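You operate a simulated robot arm through the tools that you are given. There is no shell and no other tool. Be economical: measure what you need, move in short steps, check, and stop when the job is done.

You run a simulated two-armed robot. Do the job below in one go: nothing can be reset, and whatever is moved stays where it is left.

Task
On the long table, fold the purple scarf in half and then in half again.

It is judged by the outcome, as a careful person would: the job done as asked, and still so three seconds after it is handed in. It fails if anything else is knocked over, pushed out of place, dropped, spilled or broken. Flat cloth is picked up by pressing the open fingertips on it (5 to 10 N) and closing them slowly along it; thin cloth reads only 2 to 8 mm in the jaws.

Robot
Two 7-joint arms with two-finger parallel grippers on one trunk, on a base that drives. Base frame: it is fixed to the floor where the robot stands at the start and does not move with it; the origin is under the middle of the robot, x ahead of it, y to its left, z up. Readings come in mm, rad, newtons and seconds.
The left shoulder is at the start at [70, 163, 1095], the right one opposite. Places, roughly: long table [700, -100, 800]. Payload 3.43 kg a hand.
The TCP of each hand is the grasp point between the finger pads, 34 mm short of the fingertips. In the tool frame z runs along the fingers and y along their closing line. Largest opening 128 mm; finger width 24, thickness 12; the body of the gripper, 48 by 130 mm, starts 96 mm behind the TCP.
Orientation is told as [roll, pitch, yaw] about the base's x, y, z axes, in that order, counted from this pose: with the fingers straight down and closing along the base's y, the tool's x points along the base's -x, its y along +y and its z along -z.

Tools
- The arms move only by the tool jog_arm. It takes "left_increments", "right_increments" or both (then of equal length, played together; a hand with none holds still); each is a list that holds one entry, the list of rows, each a list of 7 numbers: the shift along the tool's x, y, z in cm, then the turn, a rotation vector about the tool's x, y, z in rad, then the finger opening in cm, from 0 to 12.8. In form: [[[dx, dy, dz, ax, ay, az, gripper], ...]]. A call has 1 to 12 rows; each row shifts and turns the commanded pose from where the row before left it, along the tool's axes as they then stand. Each row takes 0.2 s and may step no farther than 50 mm and 0.15 rad from the row before; otherwise, or with a gripper value out of range, the whole call is refused. Where a pose cannot be reached the arm comes as near as it can. A force on the tool above 40 N (or 10 N above the force at the start of the call, whichever is more), or a blocked arm, ends the call early, and 0.2 s more pass. The fingers move at their own pace (about 153 mm/s each) and stop on an object; they squeeze with about 36 N. The grip force told is the motor's: it shows also when the fingers shut on nothing. Time passes only in rows, and 0.2 s behind the last, so rows that do not move let the fingers close. It gives the time, the measured TCP pose, the force on the tool (base axes), the opening and the grip force at its end, in the units of the frame above (readings bear some noise).
- Cameras (640 x 400 px; columns grow to the right, rows downward): "scene" is now at [130.7, -28.8, 1316.3]; the picture's right is [-0.25, -0.97, 0.00], its down [-0.72, 0.19, -0.67] and it looks along [0.65, -0.17, -0.75] (base axes); focal length 214 px, centre (320, 200). "left" rides on the left gripper at [76, 11, -160] in its tool frame; the picture's right is [-0.15, 0.99, 0.00], its down [-0.88, -0.13, -0.46] and it looks along [-0.45, -0.07, 0.89] (tool axes); focal length 234 px, centre (320, 200). "right" rides on the right gripper at [76, -11, -160] in its tool frame; the picture's right is [0.15, 0.99, 0.00], its down [-0.88, 0.13, -0.46] and it looks along [-0.45, 0.07, 0.89] (tool axes); focal length 234 px, centre (320, 200). There is no depth. A picture from a camera that has moved, and an enlarged one, comes with that camera's place and axes in the base frame and with its lens. The place of the scene camera against the robot may be out by one fixed shift of up to 18 mm in any direction.
- capture(camera): a new picture of that camera. The clock stands still meanwhile.
- raise_lower(by): slides the trunk up (or, below 0, down) by that many mm; the arms and the scene camera ride with it, the base frame stays. It gives what a move gives, with no picture.
- roll_base(legs): drives the robot by 1 to 6 legs, each [ahead, left, turn to the left] in mm, mm and rad, along the robot's own axes; the way and the turn of a leg run together, so that a leg with both is an arc; at most 1500 mm and 3.142 rad a leg. The arms and the cameras ride along, it lands a little off, and it stops where it bumps. It gives what a move gives.
- aim_head(pan, tilt): turns the head with the scene camera to pan (to the left, within 1.501 rad either way) and tilt (down, from -0.506 to 1.204), counted from straight ahead of the robot. It gives what a move gives.
- enlarge(camera, box): a new picture of the part [left, top, right, bottom] of that camera's present view, enlarged. The clock stands still meanwhile.
- job_done(): hands the job in; it is judged then, once.

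Work in short steps. Places have to be worked out from the pictures, the camera data and where the tool is seen: move nearer, look again, correct. Check each grasp and each placing, and mend what went wrong. You have 120 turns and 100 pictures in all, those below and enlarged ones among them. Open the grippers and draw the arms clear of the work before you hand the job in, unless the task says otherwise; then end with one line.

The tools are called after "Request:" as a command line: name --argument value ..., lists and objects as JSON in quotes. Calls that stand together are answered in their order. jog_arm: Moves the arms, as the interface text tells. Its arguments: {"type":"object","properties":{"left_increments":{"type":"array"},"right_increments":{"type":"array"}},"required":[]} The other tools are called the same way: raise_lower (by) slides the trunk up or down; roll_base (legs) drives the base; aim_head (pan, tilt) turns the head that bears the scene camera; capture (camera) takes a picture; enlarge (camera, box) takes an enlarged picture of a part of a camera's view; job_done () hands the job in.

At the start:

```text
time_s: 0.0
left_tool_pos: [678.3, 247.7, 898.6]
left_orientation: [0.0, 0.0, 0.0]
left_ft_force: [-0.4, 1.3, -1.1]
left_gripper_width: 127.9
left_grip_force: 0.1
right_tool_pos: [702.2, -234.0, 912.5]
right_orientation: [-0.001, 0.0, 0.0]
right_ft_force: [-0.4, 0.5, 0.5]
right_gripper_width: 128.2
right_grip_force: 0.0
trunk travel left (down, up): [-575.0, 365.0]
robot x, y, heading: [-1.3, 3.0, 0.003]
head pan, tilt: [-0.257, 0.841]
```

scene: 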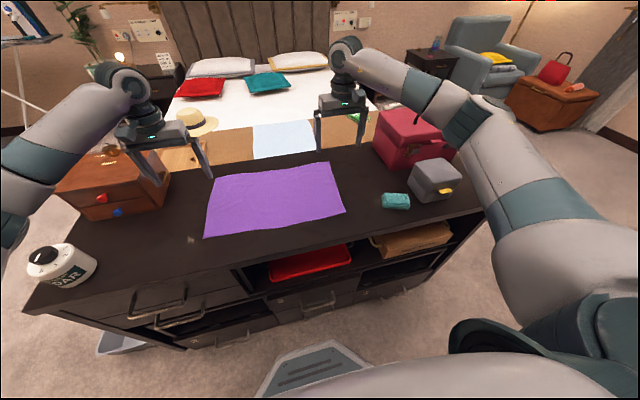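
right: 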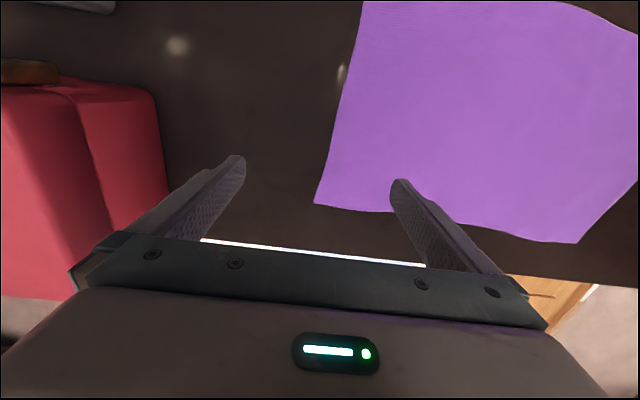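
left: 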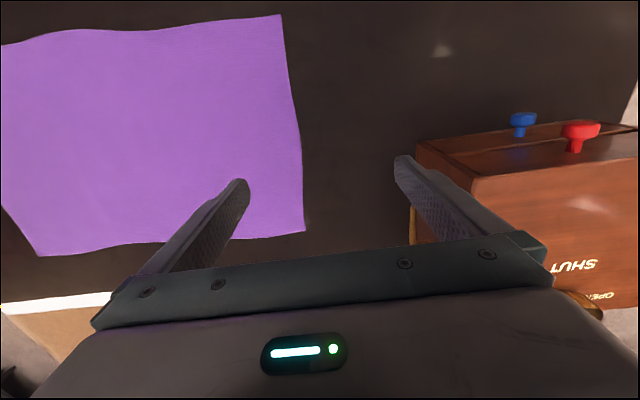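

The two wrist views together put the scarf's surface at about z≈765. Its corners come out near (540,222), (540,-215), (798,205) and (784,-228). I move both hands above the near corners with the fingers partly open, then look again.

Request:
jog_arm --left_increments '[[[2.9, -1.3, 0, 0, 0, 0, 6], [2.9, -1.3, 0, 0, 0, 0, 6], [2.9, -1.3, 1, 0, 0, 0, 6], [2.8, -1.2, 2, 0, 0, 0, 6], [0, 0, 1, 0, 0, 0, 6]]]' --right_increments '[[[3.5, 1.1, 0, 0, 0, 0, 6], [3.5, 1.1, 1, 0, 0, 0, 6], [3.5, 1.1, 2, 0, 0, 0, 6], [3.4, 1.1, 3, 0, 0, 0, 6], [0, 0, 1.5, 0, 0, 0, 6]]]'

Request:
capture --camera "left"

Request:
capture --camera "right"

Request:
capture --camera "scene"

```text
time_s: 1.2
left_tool_pos: [563.5, 195.1, 860.4]
left_orientation: [0.001, 0.003, 0.002]
left_ft_force: [0.0, -0.6, -0.5]
left_gripper_width: 59.9
left_grip_force: 0.0
right_tool_pos: [563.6, -192.4, 839.0]
right_orientation: [0.001, 0.002, -0.003]
right_ft_force: [-0.6, -0.5, -0.3]
right_gripper_width: 59.9
right_grip_force: 0.0
trunk travel left (down, up): [-575.0, 365.0]
robot x, y, heading: [-1.6, 0.0, 0.0]
head pan, tilt: [-0.257, 0.841]
```

```text
96 pictures are left
camera left: at [488.8, 208.7, 1020.0], right [0.15, 0.99, 0.0], down [0.88, -0.13, 0.45], along [0.45, -0.07, -0.89], focal length 234 px, centre (320, 200)
```

left: 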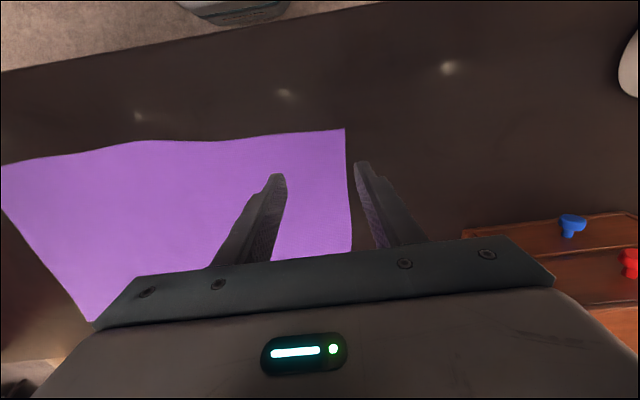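

```text
95 pictures are left
camera right: at [488.1, -204.3, 998.6], right [-0.15, 0.99, 0.0], down [0.88, 0.13, 0.45], along [0.45, 0.07, -0.89], focal length 234 px, centre (320, 200)
```

right: 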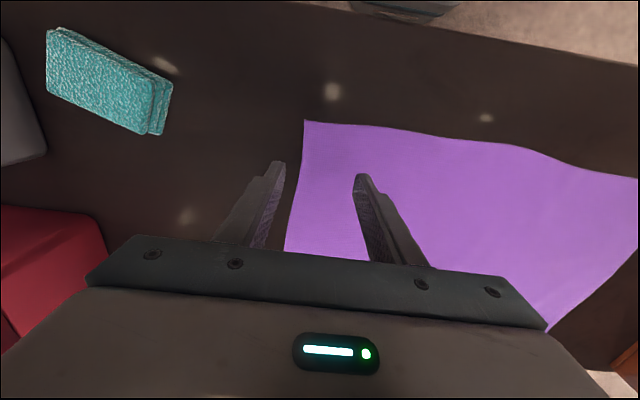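

```text
94 pictures are left
camera scene: at [131.3, -28.7, 1316.3], right [-0.25, -0.97, 0.0], down [-0.72, 0.19, -0.67], along [0.64, -0.17, -0.75], focal length 214 px, centre (320, 200)
```

scene: 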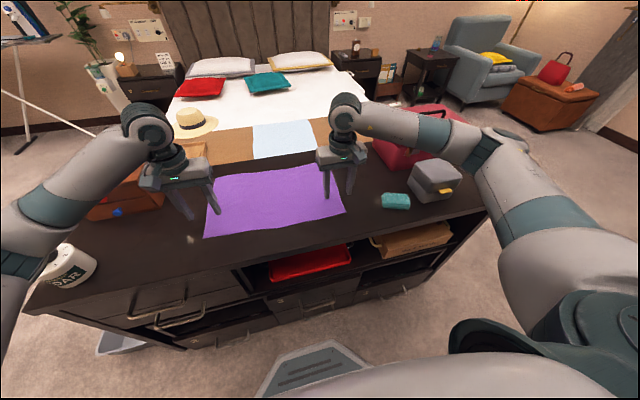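

The near corners now come out at about (537,228) and (525,-213), with the surface near z 765. I centre each hand about 28 mm inside its corner and go down to just above the cloth.

Request:
jog_arm --left_increments '[[[1.05, 0.4, 1.5, 0, 0, 0, 4.2], [0, 0, 2, 0, 0, 0, 4.2], [0, 0, 1.5, 0, 0, 0, 4.2], [0, 0, 0, 0, 0, 0, 4.2]]]' --right_increments '[[[2.25, 0.5, 0.5, 0, 0, 0, 4.2], [0, 0, 1.5, 0, 0, 0, 4.2], [0, 0, 1.0, 0, 0, 0, 4.2], [0, 0, 0, 0, 0, 0, 4.2]]]'

Request:
capture --camera "left"

Request:
capture --camera "right"

```text
time_s: 2.2
left_tool_pos: [553.2, 200.6, 809.0]
left_orientation: [0.0, 0.001, 0.002]
left_ft_force: [0.0, -1.0, 0.5]
left_gripper_width: 42.1
left_grip_force: 0.1
right_tool_pos: [540.7, -186.1, 808.7]
right_orientation: [0.0, 0.0, 0.0]
right_ft_force: [-0.1, -0.1, -0.3]
right_gripper_width: 42.1
right_grip_force: 0.1
trunk travel left (down, up): [-575.0, 365.0]
robot x, y, heading: [1.7, 1.0, 0.002]
head pan, tilt: [-0.257, 0.841]
```

```text
93 pictures are left
camera left: at [477.7, 211.7, 969.4], right [0.15, 0.99, 0.0], down [0.88, -0.13, 0.46], along [0.45, -0.07, -0.89], focal length 234 px, centre (320, 200)
```

left: 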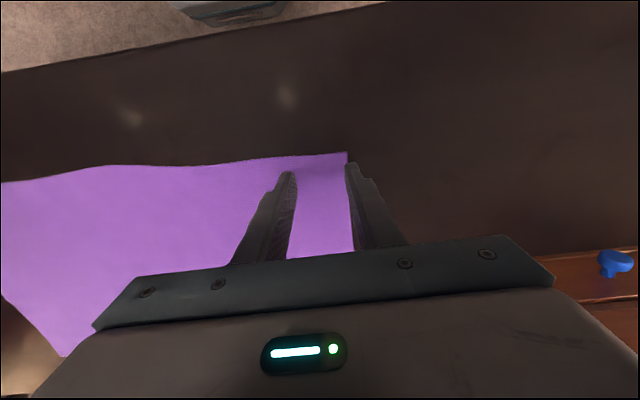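

```text
92 pictures are left
camera right: at [465.2, -198.7, 968.4], right [-0.15, 0.99, 0.0], down [0.88, 0.13, 0.46], along [0.45, 0.07, -0.89], focal length 234 px, centre (320, 200)
```

right: 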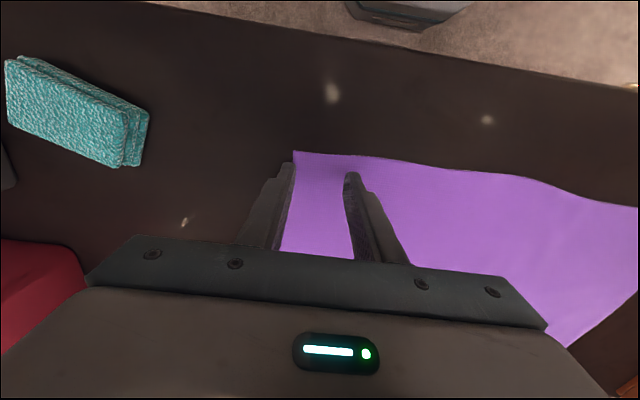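

The outer fingers overlap the scarf's side edges. I shift both hands 9 mm inward, narrow the opening slightly, and go down in small steps until they touch.

Request:
jog_arm --left_increments '[[[0, -0.9, 0, 0, 0, 0, 3.8], [0, 0, 0.4, 0, 0, 0, 3.8], [0, 0, 0.4, 0, 0, 0, 3.8], [0, 0, 0.2, 0, 0, 0, 3.8]]]' --right_increments '[[[0, 0.8, 0, 0, 0, 0, 3.8], [0, 0, 0.4, 0, 0, 0, 3.8], [0, 0, 0.4, 0, 0, 0, 3.8], [0, 0, 0.2, 0, 0, 0, 3.8]]]'

```text
time_s: 3.2
left_tool_pos: [553.0, 192.0, 798.4]
left_orientation: [-0.001, -0.001, 0.002]
left_ft_force: [-0.1, 0.8, 0.2]
left_gripper_width: 38.1
left_grip_force: 0.0
right_tool_pos: [540.0, -177.8, 796.7]
right_orientation: [0.001, 0.001, -0.001]
right_ft_force: [0.0, 0.2, -0.1]
right_gripper_width: 38.2
right_grip_force: 0.1
trunk travel left (down, up): [-575.0, 365.0]
robot x, y, heading: [-0.6, 3.7, 0.002]
head pan, tilt: [-0.257, 0.841]
```

There is no contact yet at TCP z≈797, so I keep going down in 2 mm steps.

Request:
jog_arm --left_increments '[[[0, 0, 0.2, 0, 0, 0, 3.8], [0, 0, 0.2, 0, 0, 0, 3.8], [0, 0, 0, 0, 0, 0, 3.8]]]' --right_increments '[[[0, 0, 0.2, 0, 0, 0, 3.8], [0, 0, 0.2, 0, 0, 0, 3.8], [0, 0, 0, 0, 0, 0, 3.8]]]'

```text
time_s: 4.0
left_tool_pos: [551.9, 192.1, 796.3]
left_orientation: [0.001, -0.002, 0.002]
left_ft_force: [0.0, -0.5, 0.1]
left_gripper_width: 37.9
left_grip_force: 0.1
right_tool_pos: [540.3, -177.2, 795.1]
right_orientation: [-0.001, -0.004, 0.0]
right_ft_force: [1.5, -0.9, 12.8]
right_gripper_width: 38.0
right_grip_force: 0.1
trunk travel left (down, up): [-575.0, 365.0]
robot x, y, heading: [1.1, -0.9, -0.0]
head pan, tilt: [-0.257, 0.841]
```

The right fingertips are touching at 12.8 N, a bit high, and the left ones aren't touching yet. I back the right off 1 mm and lower the left.

Request:
jog_arm --left_increments '[[[0, 0, 0.15, 0, 0, 0, 3.8], [0, 0, 0, 0, 0, 0, 3.8]]]' --right_increments '[[[0, 0, -0.08, 0, 0, 0, 3.8], [0, 0, 0, 0, 0, 0, 3.8]]]'

```text
time_s: 4.6
left_tool_pos: [551.6, 190.9, 795.8]
left_orientation: [-0.002, -0.002, 0.002]
left_ft_force: [-0.5, 0.7, 8.1]
left_gripper_width: 38.2
left_grip_force: 0.1
right_tool_pos: [538.9, -177.1, 794.3]
right_orientation: [-0.002, -0.001, 0.002]
right_ft_force: [1.8, 0.7, 7.5]
right_gripper_width: 37.9
right_grip_force: 0.1
trunk travel left (down, up): [-575.0, 365.0]
robot x, y, heading: [1.8, -5.2, -0.0]
head pan, tilt: [-0.257, 0.841]
```

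Both hands now press at about 8 N, so I close the fingers slowly along the cloth.

Request:
jog_arm --left_increments '[[[0, 0, 0, 0, 0, 0, 3.4], [0, 0, 0, 0, 0, 0, 3.0], [0, 0, 0, 0, 0, 0, 2.6], [0, 0, 0, 0, 0, 0, 2.2], [0, 0, 0, 0, 0, 0, 1.8], [0, 0, 0, 0, 0, 0, 1.4], [0, 0, 0, 0, 0, 0, 1.0], [0, 0, 0, 0, 0, 0, 0.6], [0, 0, 0, 0, 0, 0, 0.3], [0, 0, 0, 0, 0, 0, 0], [0, 0, 0, 0, 0, 0, 0]]]' --right_increments '[[[0, 0, 0, 0, 0, 0, 3.4], [0, 0, 0, 0, 0, 0, 3.0], [0, 0, 0, 0, 0, 0, 2.6], [0, 0, 0, 0, 0, 0, 2.2], [0, 0, 0, 0, 0, 0, 1.8], [0, 0, 0, 0, 0, 0, 1.4], [0, 0, 0, 0, 0, 0, 1.0], [0, 0, 0, 0, 0, 0, 0.6], [0, 0, 0, 0, 0, 0, 0.3], [0, 0, 0, 0, 0, 0, 0], [0, 0, 0, 0, 0, 0, 0]]]'

Request:
capture --camera "left"

Request:
capture --camera "right"

```text
time_s: 7.0
left_tool_pos: [550.7, 191.4, 794.3]
left_orientation: [0.001, -0.002, 0.002]
left_ft_force: [0.7, -4.7, 19.5]
left_gripper_width: 6.3
left_grip_force: 35.9
right_tool_pos: [539.1, -177.0, 794.7]
right_orientation: [0.002, -0.002, 0.001]
right_ft_force: [0.8, 5.9, 1.9]
right_gripper_width: 1.7
right_grip_force: 36.2
trunk travel left (down, up): [-575.0, 365.0]
robot x, y, heading: [-2.8, -1.6, 0.004]
head pan, tilt: [-0.257, 0.841]
```

```text
91 pictures are left
camera left: at [476.0, 203.0, 955.0], right [0.15, 0.99, 0.0], down [0.88, -0.13, 0.46], along [0.45, -0.07, -0.89], focal length 234 px, centre (320, 200)
```

left: 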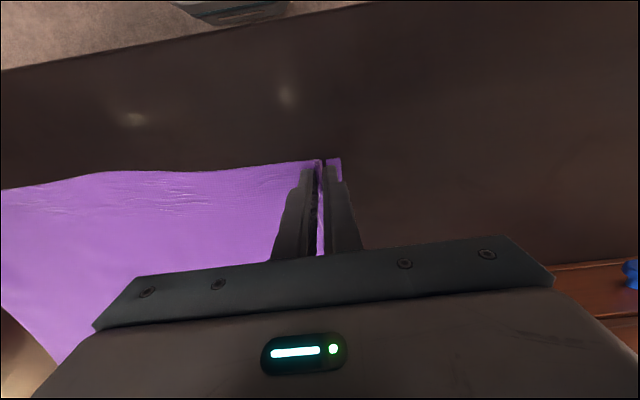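

```text
90 pictures are left
camera right: at [463.1, -190.1, 955.5], right [-0.15, 0.99, 0.0], down [0.88, 0.13, 0.46], along [0.45, 0.07, -0.89], focal length 234 px, centre (320, 200)
```

right: 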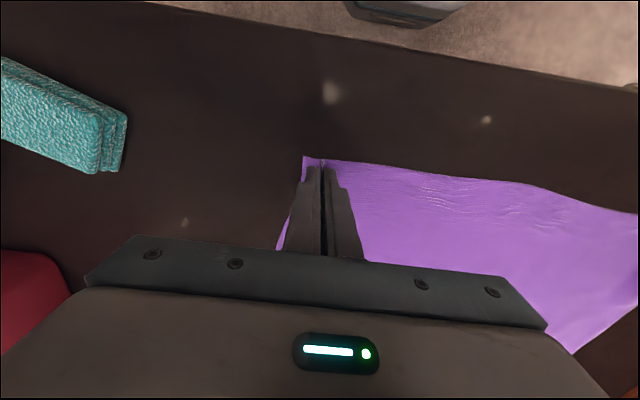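

The left hand caught the cloth (6.3 mm) but the right reads 1.7 mm, which is a miss. I reopen the right hand, press harder, and keep the left closed.

Request:
jog_arm --left_increments '[[[0, 0, -0.1, 0, 0, 0, 0], [0, 0, 0, 0, 0, 0, 0], [0, 0, 0, 0, 0, 0, 0], [0, 0, 0, 0, 0, 0, 0]]]' --right_increments '[[[0, 0, -0.1, 0, 0, 0, 2], [0, 0, 0, 0, 0, 0, 3.8], [0, 0, 0.12, 0, 0, 0, 3.8], [0, 0, 0, 0, 0, 0, 3.8]]]'

```text
time_s: 8.0
left_tool_pos: [550.4, 190.9, 795.1]
left_orientation: [0.0, -0.001, 0.002]
left_ft_force: [0.6, -0.6, 10.5]
left_gripper_width: 5.9
left_grip_force: 36.1
right_tool_pos: [539.6, -178.3, 795.3]
right_orientation: [-0.001, -0.002, -0.001]
right_ft_force: [0.4, 0.2, 2.3]
right_gripper_width: 38.1
right_grip_force: 0.1
trunk travel left (down, up): [-575.0, 365.0]
robot x, y, heading: [2.7, -1.8, 0.002]
head pan, tilt: [-0.257, 0.841]
```

The right hand presses at only 2.3 N, so I lower it 1 mm more.

Request:
jog_arm --right_increments '[[[0, 0, 0.1, 0, 0, 0, 3.8], [0, 0, 0, 0, 0, 0, 3.8]]]'

```text
time_s: 8.6
left_tool_pos: [550.3, 190.7, 794.8]
left_orientation: [-0.001, 0.0, 0.002]
left_ft_force: [0.6, -0.3, 4.4]
left_gripper_width: 5.8
left_grip_force: 35.8
right_tool_pos: [539.6, -177.8, 795.3]
right_orientation: [0.001, -0.001, -0.001]
right_ft_force: [-1.3, -2.5, 10.4]
right_gripper_width: 38.1
right_grip_force: 0.2
trunk travel left (down, up): [-575.0, 365.0]
robot x, y, heading: [-0.8, -0.4, 0.002]
head pan, tilt: [-0.257, 0.841]
```

The right hand now presses at about 10 N, so I close it slowly.

Request:
jog_arm --right_increments '[[[0, 0, 0, 0, 0, 0, 3.4], [0, 0, 0, 0, 0, 0, 3.0], [0, 0, 0.02, 0, 0, 0, 2.6], [0, 0, 0, 0, 0, 0, 2.2], [0, 0, 0.02, 0, 0, 0, 1.8], [0, 0, 0, 0, 0, 0, 1.4], [0, 0, 0.02, 0, 0, 0, 1.0], [0, 0, 0, 0, 0, 0, 0.6], [0, 0, 0, 0, 0, 0, 0.3], [0, 0, 0, 0, 0, 0, 0], [0, 0, 0, 0, 0, 0, 0]]]'

Request:
capture --camera "right"

```text
time_s: 11.0
left_tool_pos: [550.4, 191.1, 796.5]
left_orientation: [-0.001, -0.002, 0.0]
left_ft_force: [0.4, -8.1, 0.1]
left_gripper_width: 6.4
left_grip_force: 36.3
right_tool_pos: [539.6, -176.9, 795.1]
right_orientation: [0.0, -0.003, 0.0]
right_ft_force: [3.4, 12.0, 29.4]
right_gripper_width: 1.9
right_grip_force: 35.7
trunk travel left (down, up): [-575.0, 365.0]
robot x, y, heading: [0.9, 0.7, 0.001]
head pan, tilt: [-0.257, 0.841]
```

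```text
89 pictures are left
camera right: at [462.3, -188.7, 955.0], right [-0.15, 0.99, 0.0], down [0.88, 0.13, 0.46], along [0.45, 0.07, -0.89], focal length 234 px, centre (320, 200)
```

right: 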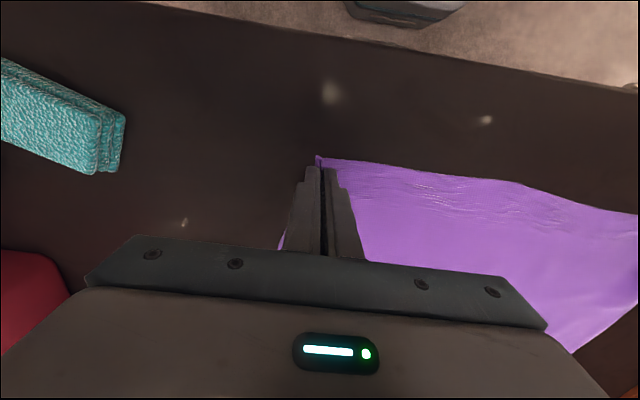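

The right hand reads only 1.9 mm, but the sideways forces suggest the cloth is pulled tight between the hands. I lift both hands a little and check.

Request:
jog_arm --left_increments '[[[0, 0, -0.5, 0, 0, 0, 0], [0, 0, -1, 0, 0, 0, 0], [0, 0, -1, 0, 0, 0, 0]]]' --right_increments '[[[0, 0, -0.5, 0, 0, 0, 0], [0, 0, -1, 0, 0, 0, 0], [0, 0, -1, 0, 0, 0, 0]]]'

Request:
capture --camera "right"

Request:
enlarge --camera "scene" --box '[140, 120, 400, 280]'

```text
time_s: 11.8
left_tool_pos: [552.3, 190.1, 820.6]
left_orientation: [-0.001, 0.001, 0.0]
left_ft_force: [-1.3, -9.1, -0.7]
left_gripper_width: 6.1
left_grip_force: 36.2
right_tool_pos: [542.3, -177.8, 817.2]
right_orientation: [-0.001, 0.001, 0.0]
right_ft_force: [0.3, 8.9, -0.7]
right_gripper_width: 2.1
right_grip_force: 35.9
trunk travel left (down, up): [-575.0, 365.0]
robot x, y, heading: [-1.1, -1.5, -0.002]
head pan, tilt: [-0.257, 0.841]
```

```text
88 pictures are left
camera right: at [465.1, -189.9, 977.9], right [-0.15, 0.99, 0.0], down [0.88, 0.13, 0.45], along [0.45, 0.07, -0.89], focal length 234 px, centre (320, 200)
```

right: 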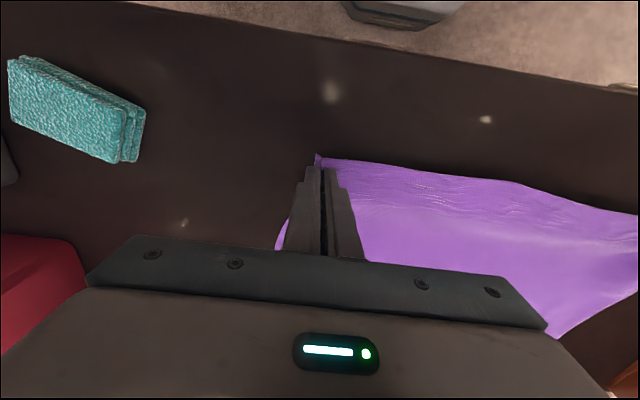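

```text
2.46 times, centred on (270, 200) of scene
camera zoom: at [130.6, -28.9, 1316.2], right [-0.25, -0.97, 0.0], down [-0.72, 0.19, -0.67], along [0.65, -0.17, -0.75], focal length 528 px, centre (443, 200)
```

zoom: 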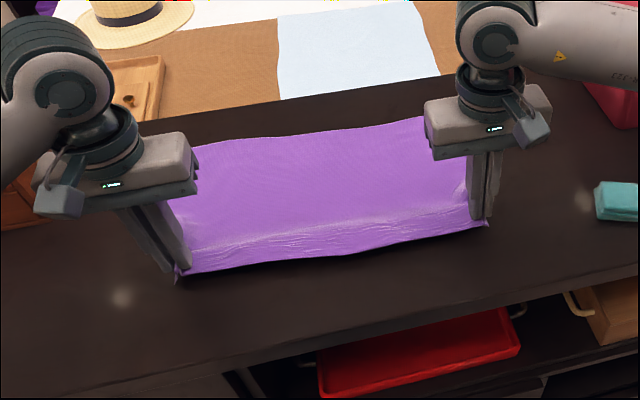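

Both hands hold the near edge and it has lifted. I carry it up and over in an arc towards the far edge, following the scarf's slight skew and easing the hands inward a little.

Request:
jog_arm --left_increments '[[[-0.8, -0.16, -1.6, 0, 0, 0, 0], [-1.0, -0.16, -1.6, 0, 0, 0, 0], [-1.2, -0.16, -1.6, 0, 0, 0, 0], [-1.5, -0.16, -1.4, 0, 0, 0, 0], [-1.8, -0.16, -1.1, 0, 0, 0, 0], [-1.9, -0.16, -0.7, 0, 0, 0, 0], [-2.1, -0.16, -0.4, 0, 0, 0, 0], [-2.0, -0.16, 0, 0, 0, 0, 0], [-2.0, -0.16, 0.4, 0, 0, 0, 0], [-2.0, -0.16, 0.8, 0, 0, 0, 0], [-1.8, -0.16, 1.1, 0, 0, 0, 0], [-1.6, -0.16, 1.4, 0, 0, 0, 0]]]' --right_increments '[[[-0.8, -0.12, -1.6, 0, 0, 0, 0], [-1.0, -0.12, -1.6, 0, 0, 0, 0], [-1.2, -0.12, -1.6, 0, 0, 0, 0], [-1.5, -0.12, -1.4, 0, 0, 0, 0], [-1.8, -0.12, -1.1, 0, 0, 0, 0], [-1.9, -0.12, -0.7, 0, 0, 0, 0], [-2.1, -0.12, -0.4, 0, 0, 0, 0], [-2.0, -0.12, 0, 0, 0, 0, 0], [-2.0, -0.12, 0.4, 0, 0, 0, 0], [-2.0, -0.12, 0.8, 0, 0, 0, 0], [-1.8, -0.12, 1.1, 0, 0, 0, 0], [-1.6, -0.12, 1.4, 0, 0, 0, 0]]]'

Request:
enlarge --camera "scene" --box '[140, 120, 400, 280]'

Request:
capture --camera "right"

Request:
capture --camera "left"

```text
time_s: 14.4
left_tool_pos: [750.3, 171.4, 865.6]
left_orientation: [-0.001, 0.002, 0.001]
left_ft_force: [0.0, -4.8, -0.3]
left_gripper_width: 6.2
left_grip_force: 36.1
right_tool_pos: [738.3, -192.8, 862.8]
right_orientation: [0.0, 0.002, -0.002]
right_ft_force: [0.4, 5.0, -0.5]
right_gripper_width: 1.9
right_grip_force: 36.1
trunk travel left (down, up): [-575.0, 365.0]
robot x, y, heading: [-0.7, -0.4, -0.001]
head pan, tilt: [-0.257, 0.841]
```

```text
2.46 times, centred on (270, 200) of scene
camera zoom: at [131.9, -28.9, 1316.2], right [-0.25, -0.97, 0.0], down [-0.72, 0.19, -0.67], along [0.64, -0.17, -0.75], focal length 528 px, centre (443, 200)
```

zoom: 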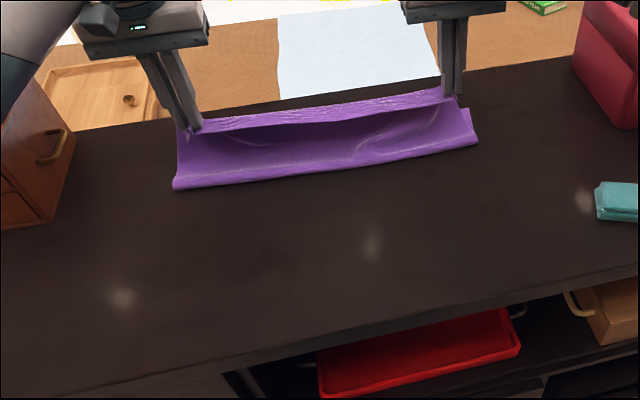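

```text
85 pictures are left
camera right: at [662.5, -205.1, 1024.2], right [-0.15, 0.99, 0.0], down [0.88, 0.13, 0.45], along [0.45, 0.07, -0.89], focal length 234 px, centre (320, 200)
```

right: 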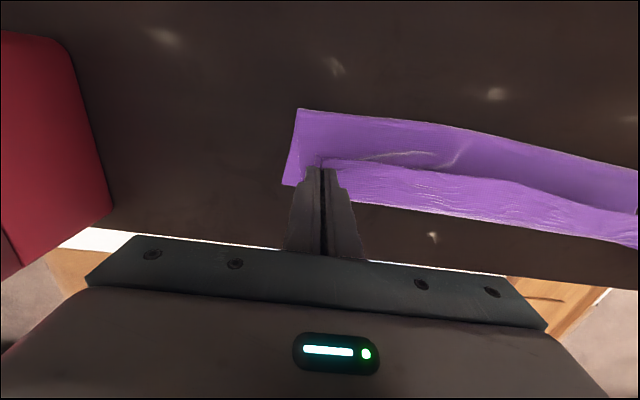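

```text
84 pictures are left
camera left: at [675.2, 183.4, 1025.9], right [0.15, 0.99, 0.0], down [0.88, -0.13, 0.45], along [0.45, -0.07, -0.89], focal length 234 px, centre (320, 200)
```

left: 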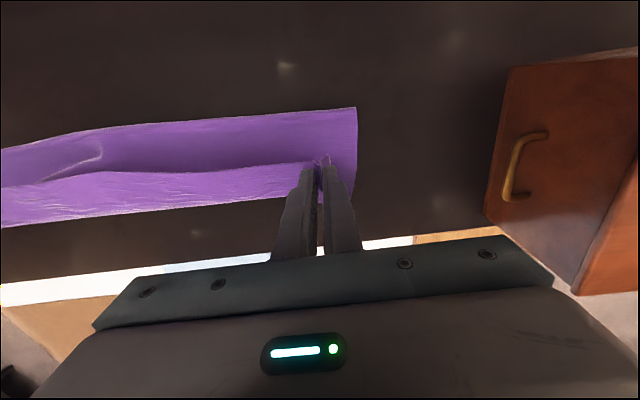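

The fold is going over well and the far edge hasn't moved. I lower both hands towards the far corners.

Request:
jog_arm --left_increments '[[[0, 0, 1.2, 0, 0, 0, 0], [-0.4, 0, 1.2, 0, 0, 0, 0], [-0.8, 0, 1.2, 0, 0, 0, 0], [-1.0, 0, 1.2, 0, 0, 0, 0], [-0.9, 0, 0.8, 0, 0, 0, 0], [-0.2, 0, 0.4, 0, 0, 0, 0], [0, 0, 0, 0, 0, 0, 0]]]' --right_increments '[[[0, 0, 1.2, 0, 0, 0, 0], [-0.4, 0, 1.2, 0, 0, 0, 0], [-0.8, 0, 1.2, 0, 0, 0, 0], [-1.0, 0, 1.2, 0, 0, 0, 0], [-0.9, 0, 0.8, 0, 0, 0, 0], [-0.2, 0, 0.2, 0, 0, 0, 0], [0, 0, 0, 0, 0, 0, 0]]]'

Request:
capture --camera "right"

Request:
capture --camera "left"

Request:
enlarge --camera "scene" --box '[140, 120, 400, 280]'

```text
time_s: 16.0
left_tool_pos: [782.5, 172.8, 807.5]
left_orientation: [0.0, -0.001, 0.002]
left_ft_force: [-0.4, -4.7, 0.2]
left_gripper_width: 6.0
left_grip_force: 36.2
right_tool_pos: [769.5, -191.5, 805.9]
right_orientation: [-0.001, -0.001, 0.001]
right_ft_force: [0.1, 4.6, 0.6]
right_gripper_width: 2.4
right_grip_force: 36.1
trunk travel left (down, up): [-575.0, 365.0]
robot x, y, heading: [0.1, 3.5, 0.003]
head pan, tilt: [-0.257, 0.841]
```

```text
83 pictures are left
camera right: at [693.8, -204.1, 966.3], right [-0.15, 0.99, 0.0], down [0.88, 0.13, 0.46], along [0.45, 0.07, -0.89], focal length 234 px, centre (320, 200)
```

right: 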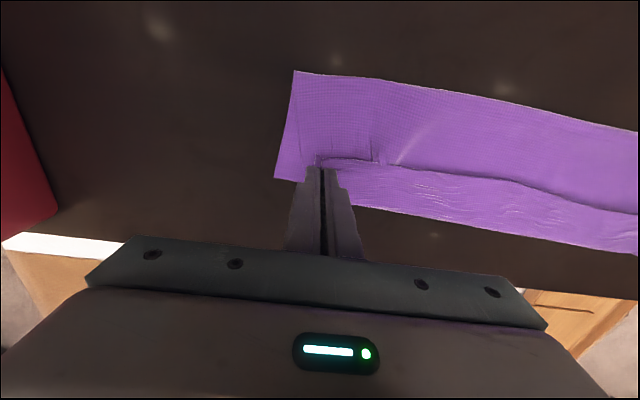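

```text
82 pictures are left
camera left: at [706.8, 184.5, 967.8], right [0.15, 0.99, 0.0], down [0.88, -0.13, 0.46], along [0.45, -0.07, -0.89], focal length 234 px, centre (320, 200)
```

left: 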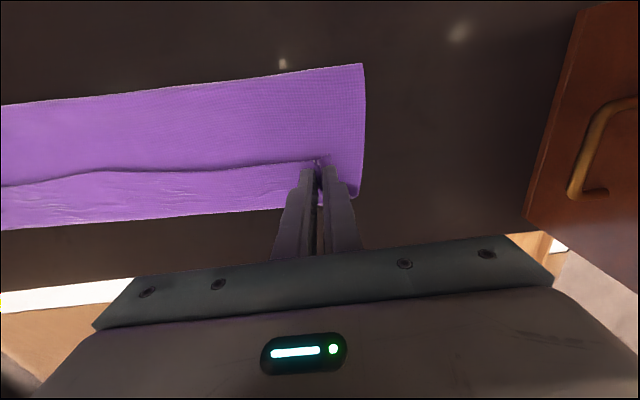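

```text
2.46 times, centred on (270, 200) of scene
camera zoom: at [130.7, -28.8, 1316.3], right [-0.25, -0.97, 0.0], down [-0.72, 0.19, -0.67], along [0.65, -0.17, -0.75], focal length 528 px, centre (443, 200)
```

zoom: 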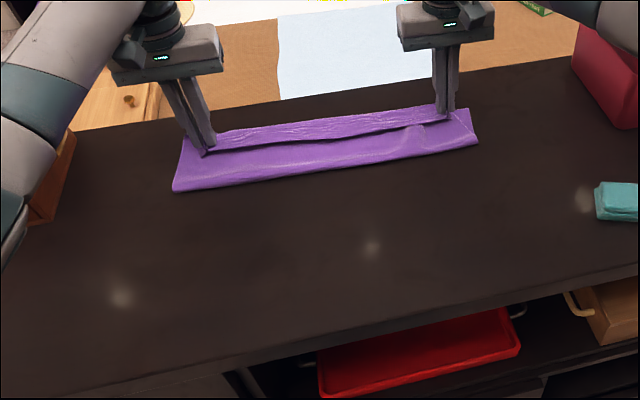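

The fold has come over, but the widths don't add up. I zoom in to see how the layers lie before letting go.

Request:
enlarge --camera "left" --box '[0, 50, 400, 300]'

Request:
enlarge --camera "right" --box '[250, 50, 640, 294]'

Request:
enlarge --camera "scene" --box '[200, 155, 344, 245]'

```text
1.60 times, centred on (200, 175) of left
camera zoom: at [706.8, 184.5, 967.8], right [0.15, 0.99, 0.0], down [0.88, -0.13, 0.46], along [0.45, -0.07, -0.89], focal length 375 px, centre (512, 240)
```

zoom: 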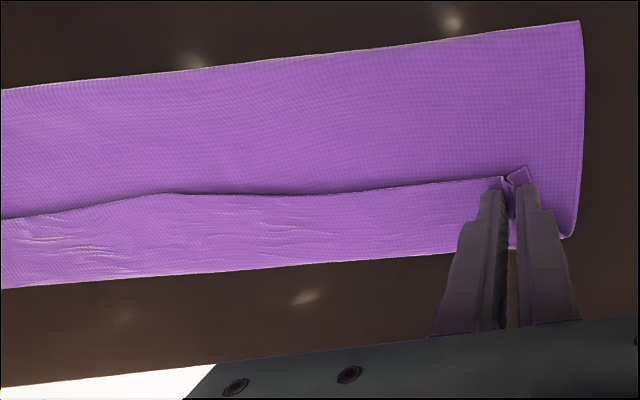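

```text
1.64 times, centred on (445, 172) of right
camera zoom: at [693.8, -204.1, 966.3], right [-0.15, 0.99, 0.0], down [0.88, 0.13, 0.46], along [0.45, 0.07, -0.89], focal length 384 px, centre (115, 246)
```

zoom: 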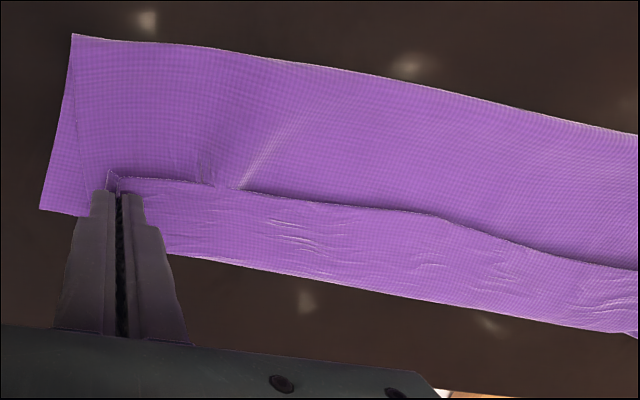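

```text
4.44 times, centred on (272, 200) of scene
camera zoom: at [130.7, -28.8, 1316.3], right [-0.25, -0.97, 0.0], down [-0.72, 0.19, -0.67], along [0.65, -0.17, -0.75], focal length 953 px, centre (533, 200)
```

zoom: 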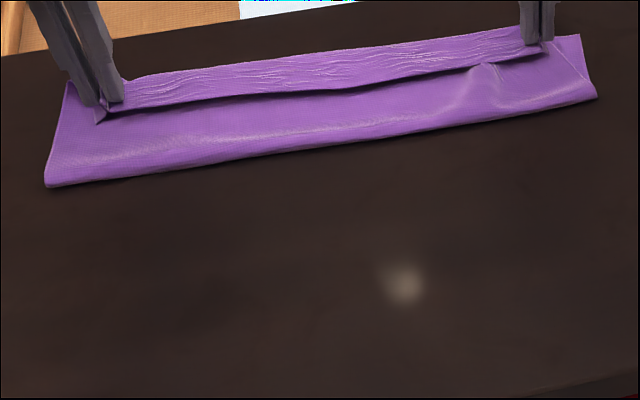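

The shadow shows that the wrinkled strip lies on top and its edge still faces the robot. The gripped patch kept its orientation, so the cloth curled under instead of turning over. I reverse the path to lay it flat again. Next time I'll grip only the very edge and pitch the hands during the fold.

Request:
jog_arm --left_increments '[[[0.2, 0, -1.0, 0, 0, 0, 0], [0.9, 0, -1.2, 0, 0, 0, 0], [1.4, 0, -1.6, 0, 0, 0, 0], [1.8, 0.16, -1.8, 0, 0, 0, 0], [2.0, 0.16, -1.5, 0, 0, 0, 0], [2.3, 0.2, -1.0, 0, 0, 0, 0], [2.5, 0.2, 0, 0, 0, 0, 0], [2.5, 0.2, 0, 0, 0, 0, 0], [2.5, 0.3, 1, 0, 0, 0, 0], [2.5, 0.3, 1.5, 0, 0, 0, 0], [2.5, 0.3, 2, 0, 0, 0, 0], [2.0, 0.1, 2, 0, 0, 0, 0]]]' --right_increments '[[[0.2, 0, -1.0, 0, 0, 0, 0], [0.9, 0, -1.2, 0, 0, 0, 0], [1.4, 0, -1.6, 0, 0, 0, 0], [1.8, 0.12, -1.8, 0, 0, 0, 0], [2.0, 0.12, -1.5, 0, 0, 0, 0], [2.3, 0.15, -1.0, 0, 0, 0, 0], [2.5, 0.15, 0, 0, 0, 0, 0], [2.5, 0.15, 0, 0, 0, 0, 0], [2.5, 0.2, 1, 0, 0, 0, 0], [2.5, 0.2, 1.5, 0, 0, 0, 0], [2.5, 0.2, 2, 0, 0, 0, 0], [2.0, 0.1, 2, 0, 0, 0, 0]]]'

Request:
enlarge --camera "scene" --box '[140, 120, 400, 280]'

```text
time_s: 18.6
left_tool_pos: [549.3, 188.9, 824.6]
left_orientation: [-0.003, 0.001, -0.002]
left_ft_force: [0.2, -8.0, -0.3]
left_gripper_width: 6.4
left_grip_force: 36.4
right_tool_pos: [539.0, -176.8, 822.6]
right_orientation: [0.0, -0.001, 0.0]
right_ft_force: [0.9, 8.6, 0.4]
right_gripper_width: 2.2
right_grip_force: 35.9
trunk travel left (down, up): [-575.0, 365.0]
robot x, y, heading: [3.8, 1.7, 0.0]
head pan, tilt: [-0.257, 0.841]
```

```text
2.46 times, centred on (270, 200) of scene
camera zoom: at [130.4, -28.8, 1316.5], right [-0.25, -0.97, 0.0], down [-0.72, 0.19, -0.67], along [0.65, -0.17, -0.75], focal length 528 px, centre (443, 200)
```

zoom: 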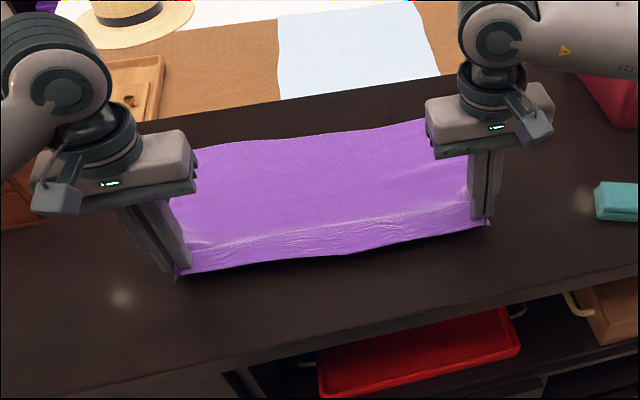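

The undo worked and the cloth is flat again. I set the edge down, let go and lift clear.

Request:
jog_arm --left_increments '[[[0, 0, 1.2, 0, 0, 0, 0], [0.2, 0, 1.2, 0, 0, 0, 0], [0, 0, 0.1, 0, 0, 0, 0.8], [0, 0, 0, 0, 0, 0, 2], [0, 0, 0, 0, 0, 0, 3], [0, 0, -1, 0, 0, 0, 3], [0, 0, -3, 0, 0, 0, 3], [1, 0, -3, 0, 0, 0, 3], [2, 0, 0, 0, 0, 0, 3]]]' --right_increments '[[[0, 0, 1.2, 0, 0, 0, 0], [0.2, 0, 1.0, 0, 0, 0, 0], [0, 0, 0.1, 0, 0, 0, 0.8], [0, 0, 0, 0, 0, 0, 2], [0, 0, 0, 0, 0, 0, 3], [0, 0, -1, 0, 0, 0, 3], [0, 0, -3, 0, 0, 0, 3], [1, 0, -3, 0, 0, 0, 3], [2, 0, 0, 0, 0, 0, 3]]]'

Request:
capture --camera "left"

Request:
capture --camera "right"

Request:
capture --camera "scene"

```text
time_s: 20.6
left_tool_pos: [518.4, 189.5, 868.9]
left_orientation: [0.001, -0.002, 0.001]
left_ft_force: [-0.9, 0.6, -0.6]
left_gripper_width: 30.0
left_grip_force: 0.0
right_tool_pos: [506.1, -177.2, 869.1]
right_orientation: [0.0, 0.001, 0.001]
right_ft_force: [-0.1, -0.8, -0.1]
right_gripper_width: 29.7
right_grip_force: 0.0
trunk travel left (down, up): [-575.0, 365.0]
robot x, y, heading: [-3.4, 0.8, -0.004]
head pan, tilt: [-0.257, 0.841]
```

```text
76 pictures are left
camera left: at [443.8, 202.7, 1029.3], right [0.14, 0.99, 0.0], down [0.88, -0.13, 0.46], along [0.45, -0.07, -0.89], focal length 234 px, centre (320, 200)
```

left: 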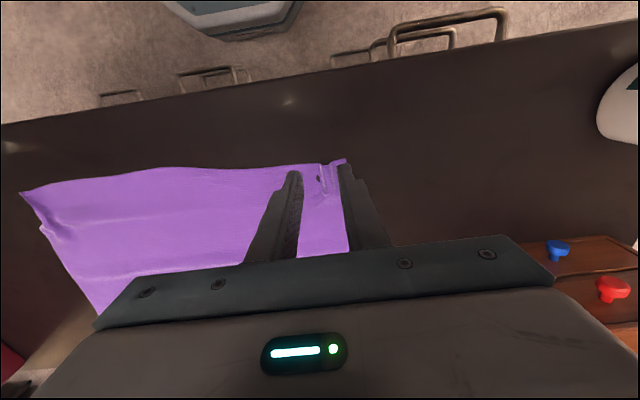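

```text
75 pictures are left
camera right: at [430.0, -188.8, 1029.4], right [-0.15, 0.99, 0.0], down [0.88, 0.13, 0.46], along [0.45, 0.07, -0.89], focal length 234 px, centre (320, 200)
```

right: 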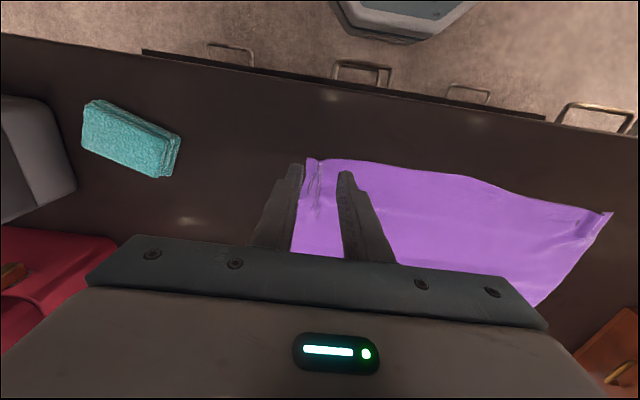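

```text
74 pictures are left
camera scene: at [130.1, -28.9, 1316.4], right [-0.25, -0.97, 0.0], down [-0.72, 0.19, -0.67], along [0.65, -0.17, -0.74], focal length 214 px, centre (320, 200)
```

scene: 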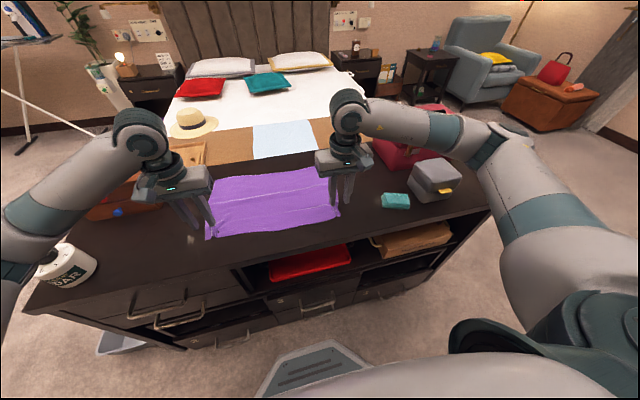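

The scarf is flat again. Its near corners are now at about (530,216) and (512,-192). I drive 60 mm forward to gain reach for a pitched fold. The base front seems to have about 90 mm of clearance.

Request:
roll_base --legs '[[60, 0, 0]]'

Request:
capture --camera "left"

Request:
capture --camera "right"

```text
time_s: 21.6
left_tool_pos: [578.5, 192.0, 868.0]
left_orientation: [-0.001, 0.001, 0.002]
left_ft_force: [0.4, 0.5, -0.6]
left_gripper_width: 30.1
left_grip_force: 0.1
right_tool_pos: [566.6, -176.1, 867.9]
right_orientation: [0.0, 0.001, 0.0]
right_ft_force: [0.0, 0.7, -0.2]
right_gripper_width: 30.0
right_grip_force: 0.1
trunk travel left (down, up): [-575.0, 365.0]
robot x, y, heading: [60.2, 0.2, -0.004]
head pan, tilt: [-0.257, 0.841]
```

```text
73 pictures are left
camera left: at [504.5, 203.2, 1028.4], right [0.14, 0.99, 0.0], down [0.88, -0.13, 0.45], along [0.45, -0.07, -0.89], focal length 234 px, centre (320, 200)
```

left: 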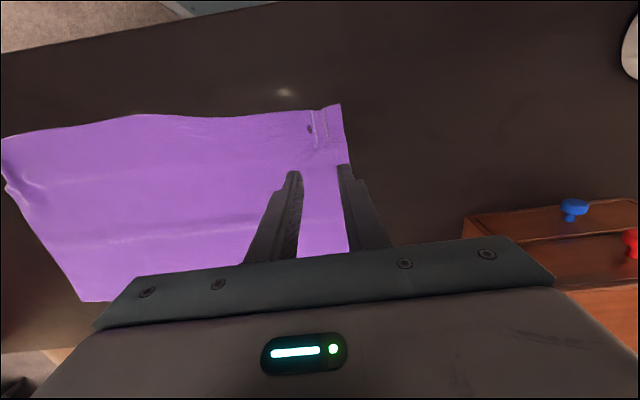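

```text
72 pictures are left
camera right: at [491.0, -188.5, 1028.5], right [-0.15, 0.99, 0.0], down [0.88, 0.13, 0.45], along [0.45, 0.07, -0.89], focal length 234 px, centre (320, 200)
```

right: 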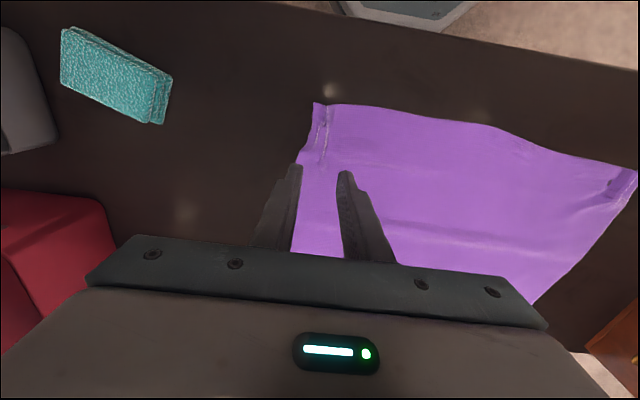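

I move the hands so the finger pads overlap the near edge by only about 9 mm, and stop just above the cloth.

Request:
jog_arm --left_increments '[[[2.6, -0.1, 1.5, 0, 0, 0, 3.8], [2.6, -0.1, 2.0, 0, 0, 0, 3.8], [0, 0, 2.0, 0, 0, 0, 3.8], [0, 0, 1.0, 0, 0, 0, 3.8], [0, 0, 0, 0, 0, 0, 3.8]]]' --right_increments '[[[2.75, 0.5, 1.5, 0, 0, 0, 3.8], [2.75, 0.5, 2.0, 0, 0, 0, 3.8], [0, 0, 2.0, 0, 0, 0, 3.8], [0, 0, 1.0, 0, 0, 0, 3.8], [0, 0, 0, 0, 0, 0, 3.8]]]'

Request:
enlarge --camera "left" --box '[240, 100, 432, 220]'

Request:
enlarge --camera "right" --box '[240, 100, 432, 220]'

```text
time_s: 22.8
left_tool_pos: [526.8, 190.3, 803.1]
left_orientation: [0.0, 0.001, 0.001]
left_ft_force: [0.4, 0.1, 0.2]
left_gripper_width: 37.9
left_grip_force: 0.0
right_tool_pos: [513.0, -166.2, 804.7]
right_orientation: [-0.001, 0.0, -0.001]
right_ft_force: [0.3, -0.4, -0.9]
right_gripper_width: 38.2
right_grip_force: 0.0
trunk travel left (down, up): [-575.0, 365.0]
robot x, y, heading: [59.9, 1.7, 0.001]
head pan, tilt: [-0.257, 0.841]
```

```text
3.33 times, centred on (336, 160) of left
camera zoom: at [452.1, 202.4, 963.0], right [0.14, 0.99, 0.0], down [0.88, -0.13, 0.46], along [0.45, -0.07, -0.89], focal length 781 px, centre (267, 333)
```

zoom: 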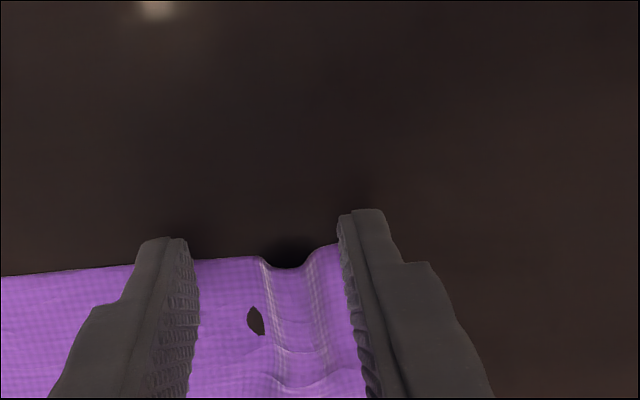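

```text
3.33 times, centred on (336, 160) of right
camera zoom: at [436.4, -178.0, 963.9], right [-0.15, 0.99, 0.0], down [0.88, 0.13, 0.46], along [0.45, 0.07, -0.89], focal length 781 px, centre (267, 333)
```

zoom: 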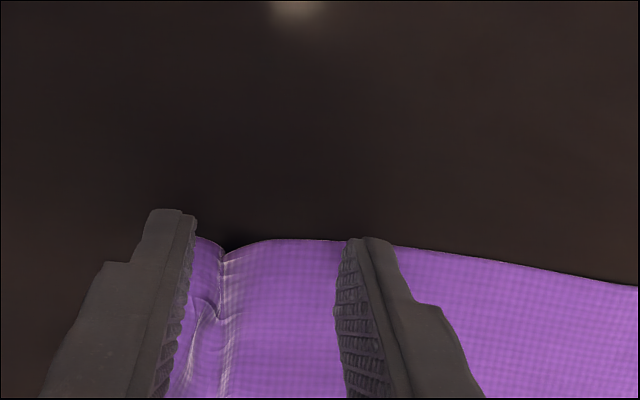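

The pads still overlap the edge by 19–24 mm and the outer fingers sit on the side edge. I shift both hands toward the robot and slightly inward.

Request:
jog_arm --left_increments '[[[1.2, -0.6, 0.2, 0, 0, 0, 3.6], [0, 0, 0.3, 0, 0, 0, 3.6], [0, 0, 0, 0, 0, 0, 3.6]]]' --right_increments '[[[1.5, 0.5, 0.4, 0, 0, 0, 3.6], [0, 0, 0.3, 0, 0, 0, 3.6], [0, 0, 0, 0, 0, 0, 3.6]]]'

Request:
enlarge --camera "left" --box '[240, 100, 432, 220]'

Request:
enlarge --camera "right" --box '[240, 100, 432, 220]'

```text
time_s: 23.6
left_tool_pos: [513.5, 183.8, 798.7]
left_orientation: [0.0, 0.001, 0.003]
left_ft_force: [-0.6, 0.3, -0.5]
left_gripper_width: 36.0
left_grip_force: 0.1
right_tool_pos: [496.5, -159.6, 797.2]
right_orientation: [-0.001, -0.001, 0.0]
right_ft_force: [-0.6, -0.3, -0.8]
right_gripper_width: 35.9
right_grip_force: 0.1
trunk travel left (down, up): [-575.0, 365.0]
robot x, y, heading: [59.4, 2.7, -0.001]
head pan, tilt: [-0.257, 0.841]
```

```text
3.33 times, centred on (336, 160) of left
camera zoom: at [439.7, 196.1, 958.4], right [0.14, 0.99, 0.0], down [0.88, -0.13, 0.46], along [0.45, -0.07, -0.89], focal length 781 px, centre (267, 333)
```

zoom: 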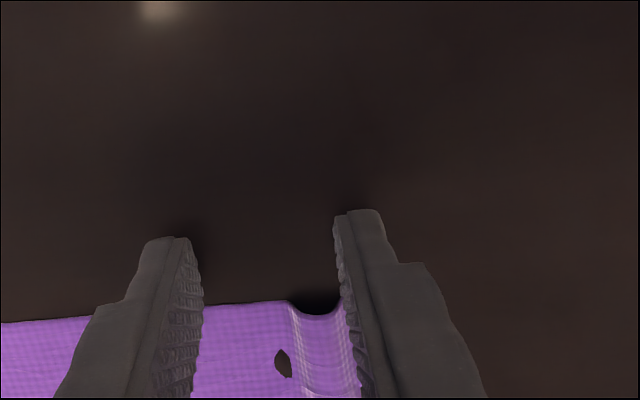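

```text
3.33 times, centred on (336, 160) of right
camera zoom: at [420.7, -172.9, 957.6], right [-0.15, 0.99, 0.0], down [0.88, 0.13, 0.46], along [0.45, 0.07, -0.89], focal length 781 px, centre (267, 333)
```

zoom: 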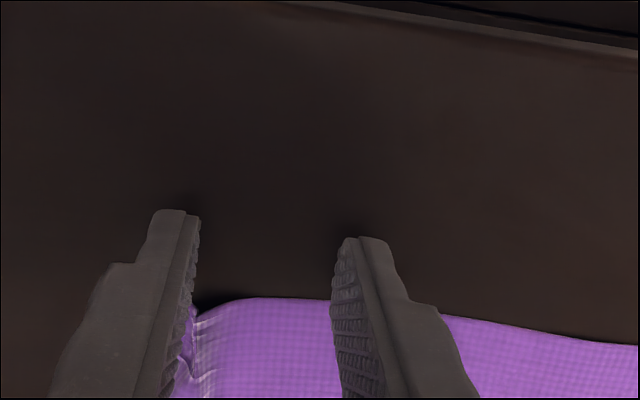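

The pads now overlap the edge by about 7 mm. I nudge both hands 3 mm in and press down.

Request:
jog_arm --left_increments '[[[-0.3, 0, 0.2, 0, 0, 0, 3.6], [0, 0, 0.2, 0, 0, 0, 3.6], [0, 0, 0, 0, 0, 0, 3.6]]]' --right_increments '[[[-0.3, 0, 0.1, 0, 0, 0, 3.6], [0, 0, 0.1, 0, 0, 0, 3.6], [0, 0, 0, 0, 0, 0, 3.6]]]'

```text
time_s: 24.4
left_tool_pos: [518.2, 183.4, 795.6]
left_orientation: [-0.001, 0.0, 0.002]
left_ft_force: [0.1, 0.4, 5.0]
left_gripper_width: 35.3
left_grip_force: 0.0
right_tool_pos: [499.7, -160.5, 796.5]
right_orientation: [0.0, 0.0, 0.001]
right_ft_force: [0.1, 0.6, 0.9]
right_gripper_width: 35.8
right_grip_force: 0.1
trunk travel left (down, up): [-575.0, 365.0]
robot x, y, heading: [59.3, 0.4, -0.005]
head pan, tilt: [-0.257, 0.841]
```

The left hand presses at 5 N. The right needs a bit more, so I add a little on each side.

Request:
jog_arm --left_increments '[[[0, 0, 0.05, 0, 0, 0, 3.6], [0, 0, 0, 0, 0, 0, 3.6]]]' --right_increments '[[[0, 0, 0.15, 0, 0, 0, 3.6], [0, 0, 0, 0, 0, 0, 3.6]]]'

```text
time_s: 25.0
left_tool_pos: [518.5, 182.7, 794.9]
left_orientation: [0.0, -0.002, 0.003]
left_ft_force: [1.6, 0.5, 7.0]
left_gripper_width: 35.4
left_grip_force: 0.1
right_tool_pos: [499.2, -161.3, 794.9]
right_orientation: [0.001, -0.001, 0.002]
right_ft_force: [2.6, 0.0, 9.3]
right_gripper_width: 35.9
right_grip_force: 0.1
trunk travel left (down, up): [-575.0, 365.0]
robot x, y, heading: [59.1, 0.6, 0.001]
head pan, tilt: [-0.257, 0.841]
```

The press is good on both sides (7 and 9 N), so I close slowly.

Request:
jog_arm --left_increments '[[[0, 0, 0, 0, 0, 0, 3.2], [0, 0, 0, 0, 0, 0, 2.8], [0, 0, 0, 0, 0, 0, 2.4], [0, 0, 0, 0, 0, 0, 2.0], [0, 0, 0, 0, 0, 0, 1.6], [0, 0, 0, 0, 0, 0, 1.2], [0, 0, 0, 0, 0, 0, 0.8], [0, 0, 0, 0, 0, 0, 0.5], [0, 0, 0, 0, 0, 0, 0.2], [0, 0, 0, 0, 0, 0, 0], [0, 0, 0, 0, 0, 0, 0]]]' --right_increments '[[[0, 0, 0, 0, 0, 0, 3.2], [0, 0, 0, 0, 0, 0, 2.8], [0, 0, 0.02, 0, 0, 0, 2.4], [0, 0, 0, 0, 0, 0, 2.0], [0, 0, 0.02, 0, 0, 0, 1.6], [0, 0, 0, 0, 0, 0, 1.2], [0, 0, 0, 0, 0, 0, 0.8], [0, 0, 0, 0, 0, 0, 0.5], [0, 0, 0, 0, 0, 0, 0.2], [0, 0, 0, 0, 0, 0, 0], [0, 0, 0, 0, 0, 0, 0]]]'

Request:
enlarge --camera "left" --box '[240, 100, 432, 220]'

Request:
enlarge --camera "right" --box '[240, 100, 432, 220]'

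```text
time_s: 27.4
left_tool_pos: [517.1, 183.4, 795.3]
left_orientation: [0.0, -0.001, 0.002]
left_ft_force: [-0.2, -0.5, 0.3]
left_gripper_width: 0.0
left_grip_force: 32.9
right_tool_pos: [498.6, -160.9, 795.6]
right_orientation: [0.001, -0.002, 0.0]
right_ft_force: [-1.0, 1.4, 26.4]
right_gripper_width: 1.0
right_grip_force: 35.4
trunk travel left (down, up): [-575.0, 365.0]
robot x, y, heading: [59.9, 0.9, 0.001]
head pan, tilt: [-0.257, 0.841]
```

```text
3.33 times, centred on (336, 160) of left
camera zoom: at [441.6, 196.0, 954.9], right [0.14, 0.99, 0.0], down [0.88, -0.13, 0.46], along [0.45, -0.07, -0.89], focal length 781 px, centre (267, 333)
```

zoom: 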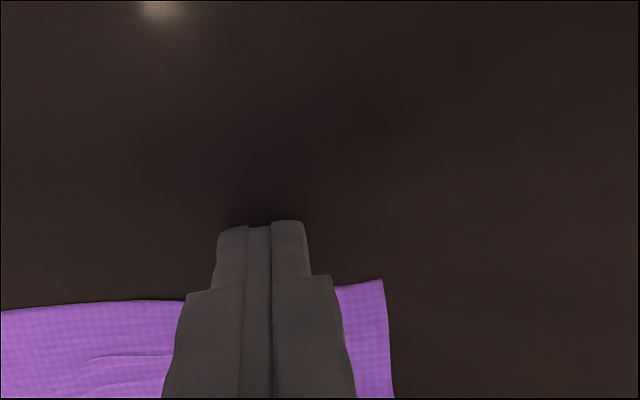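

```text
3.33 times, centred on (336, 160) of right
camera zoom: at [422.0, -172.8, 954.8], right [-0.15, 0.99, 0.0], down [0.88, 0.13, 0.46], along [0.45, 0.07, -0.89], focal length 781 px, centre (267, 333)
```

zoom: 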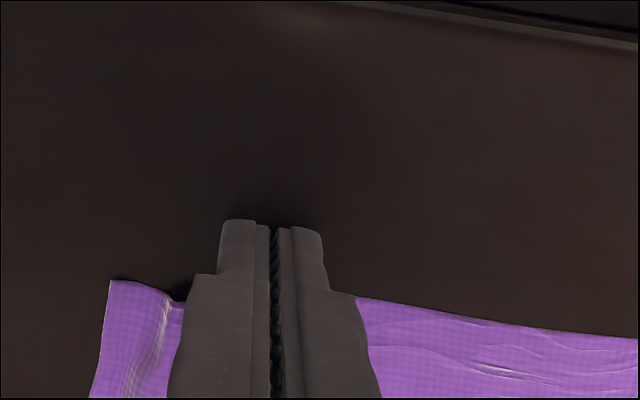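

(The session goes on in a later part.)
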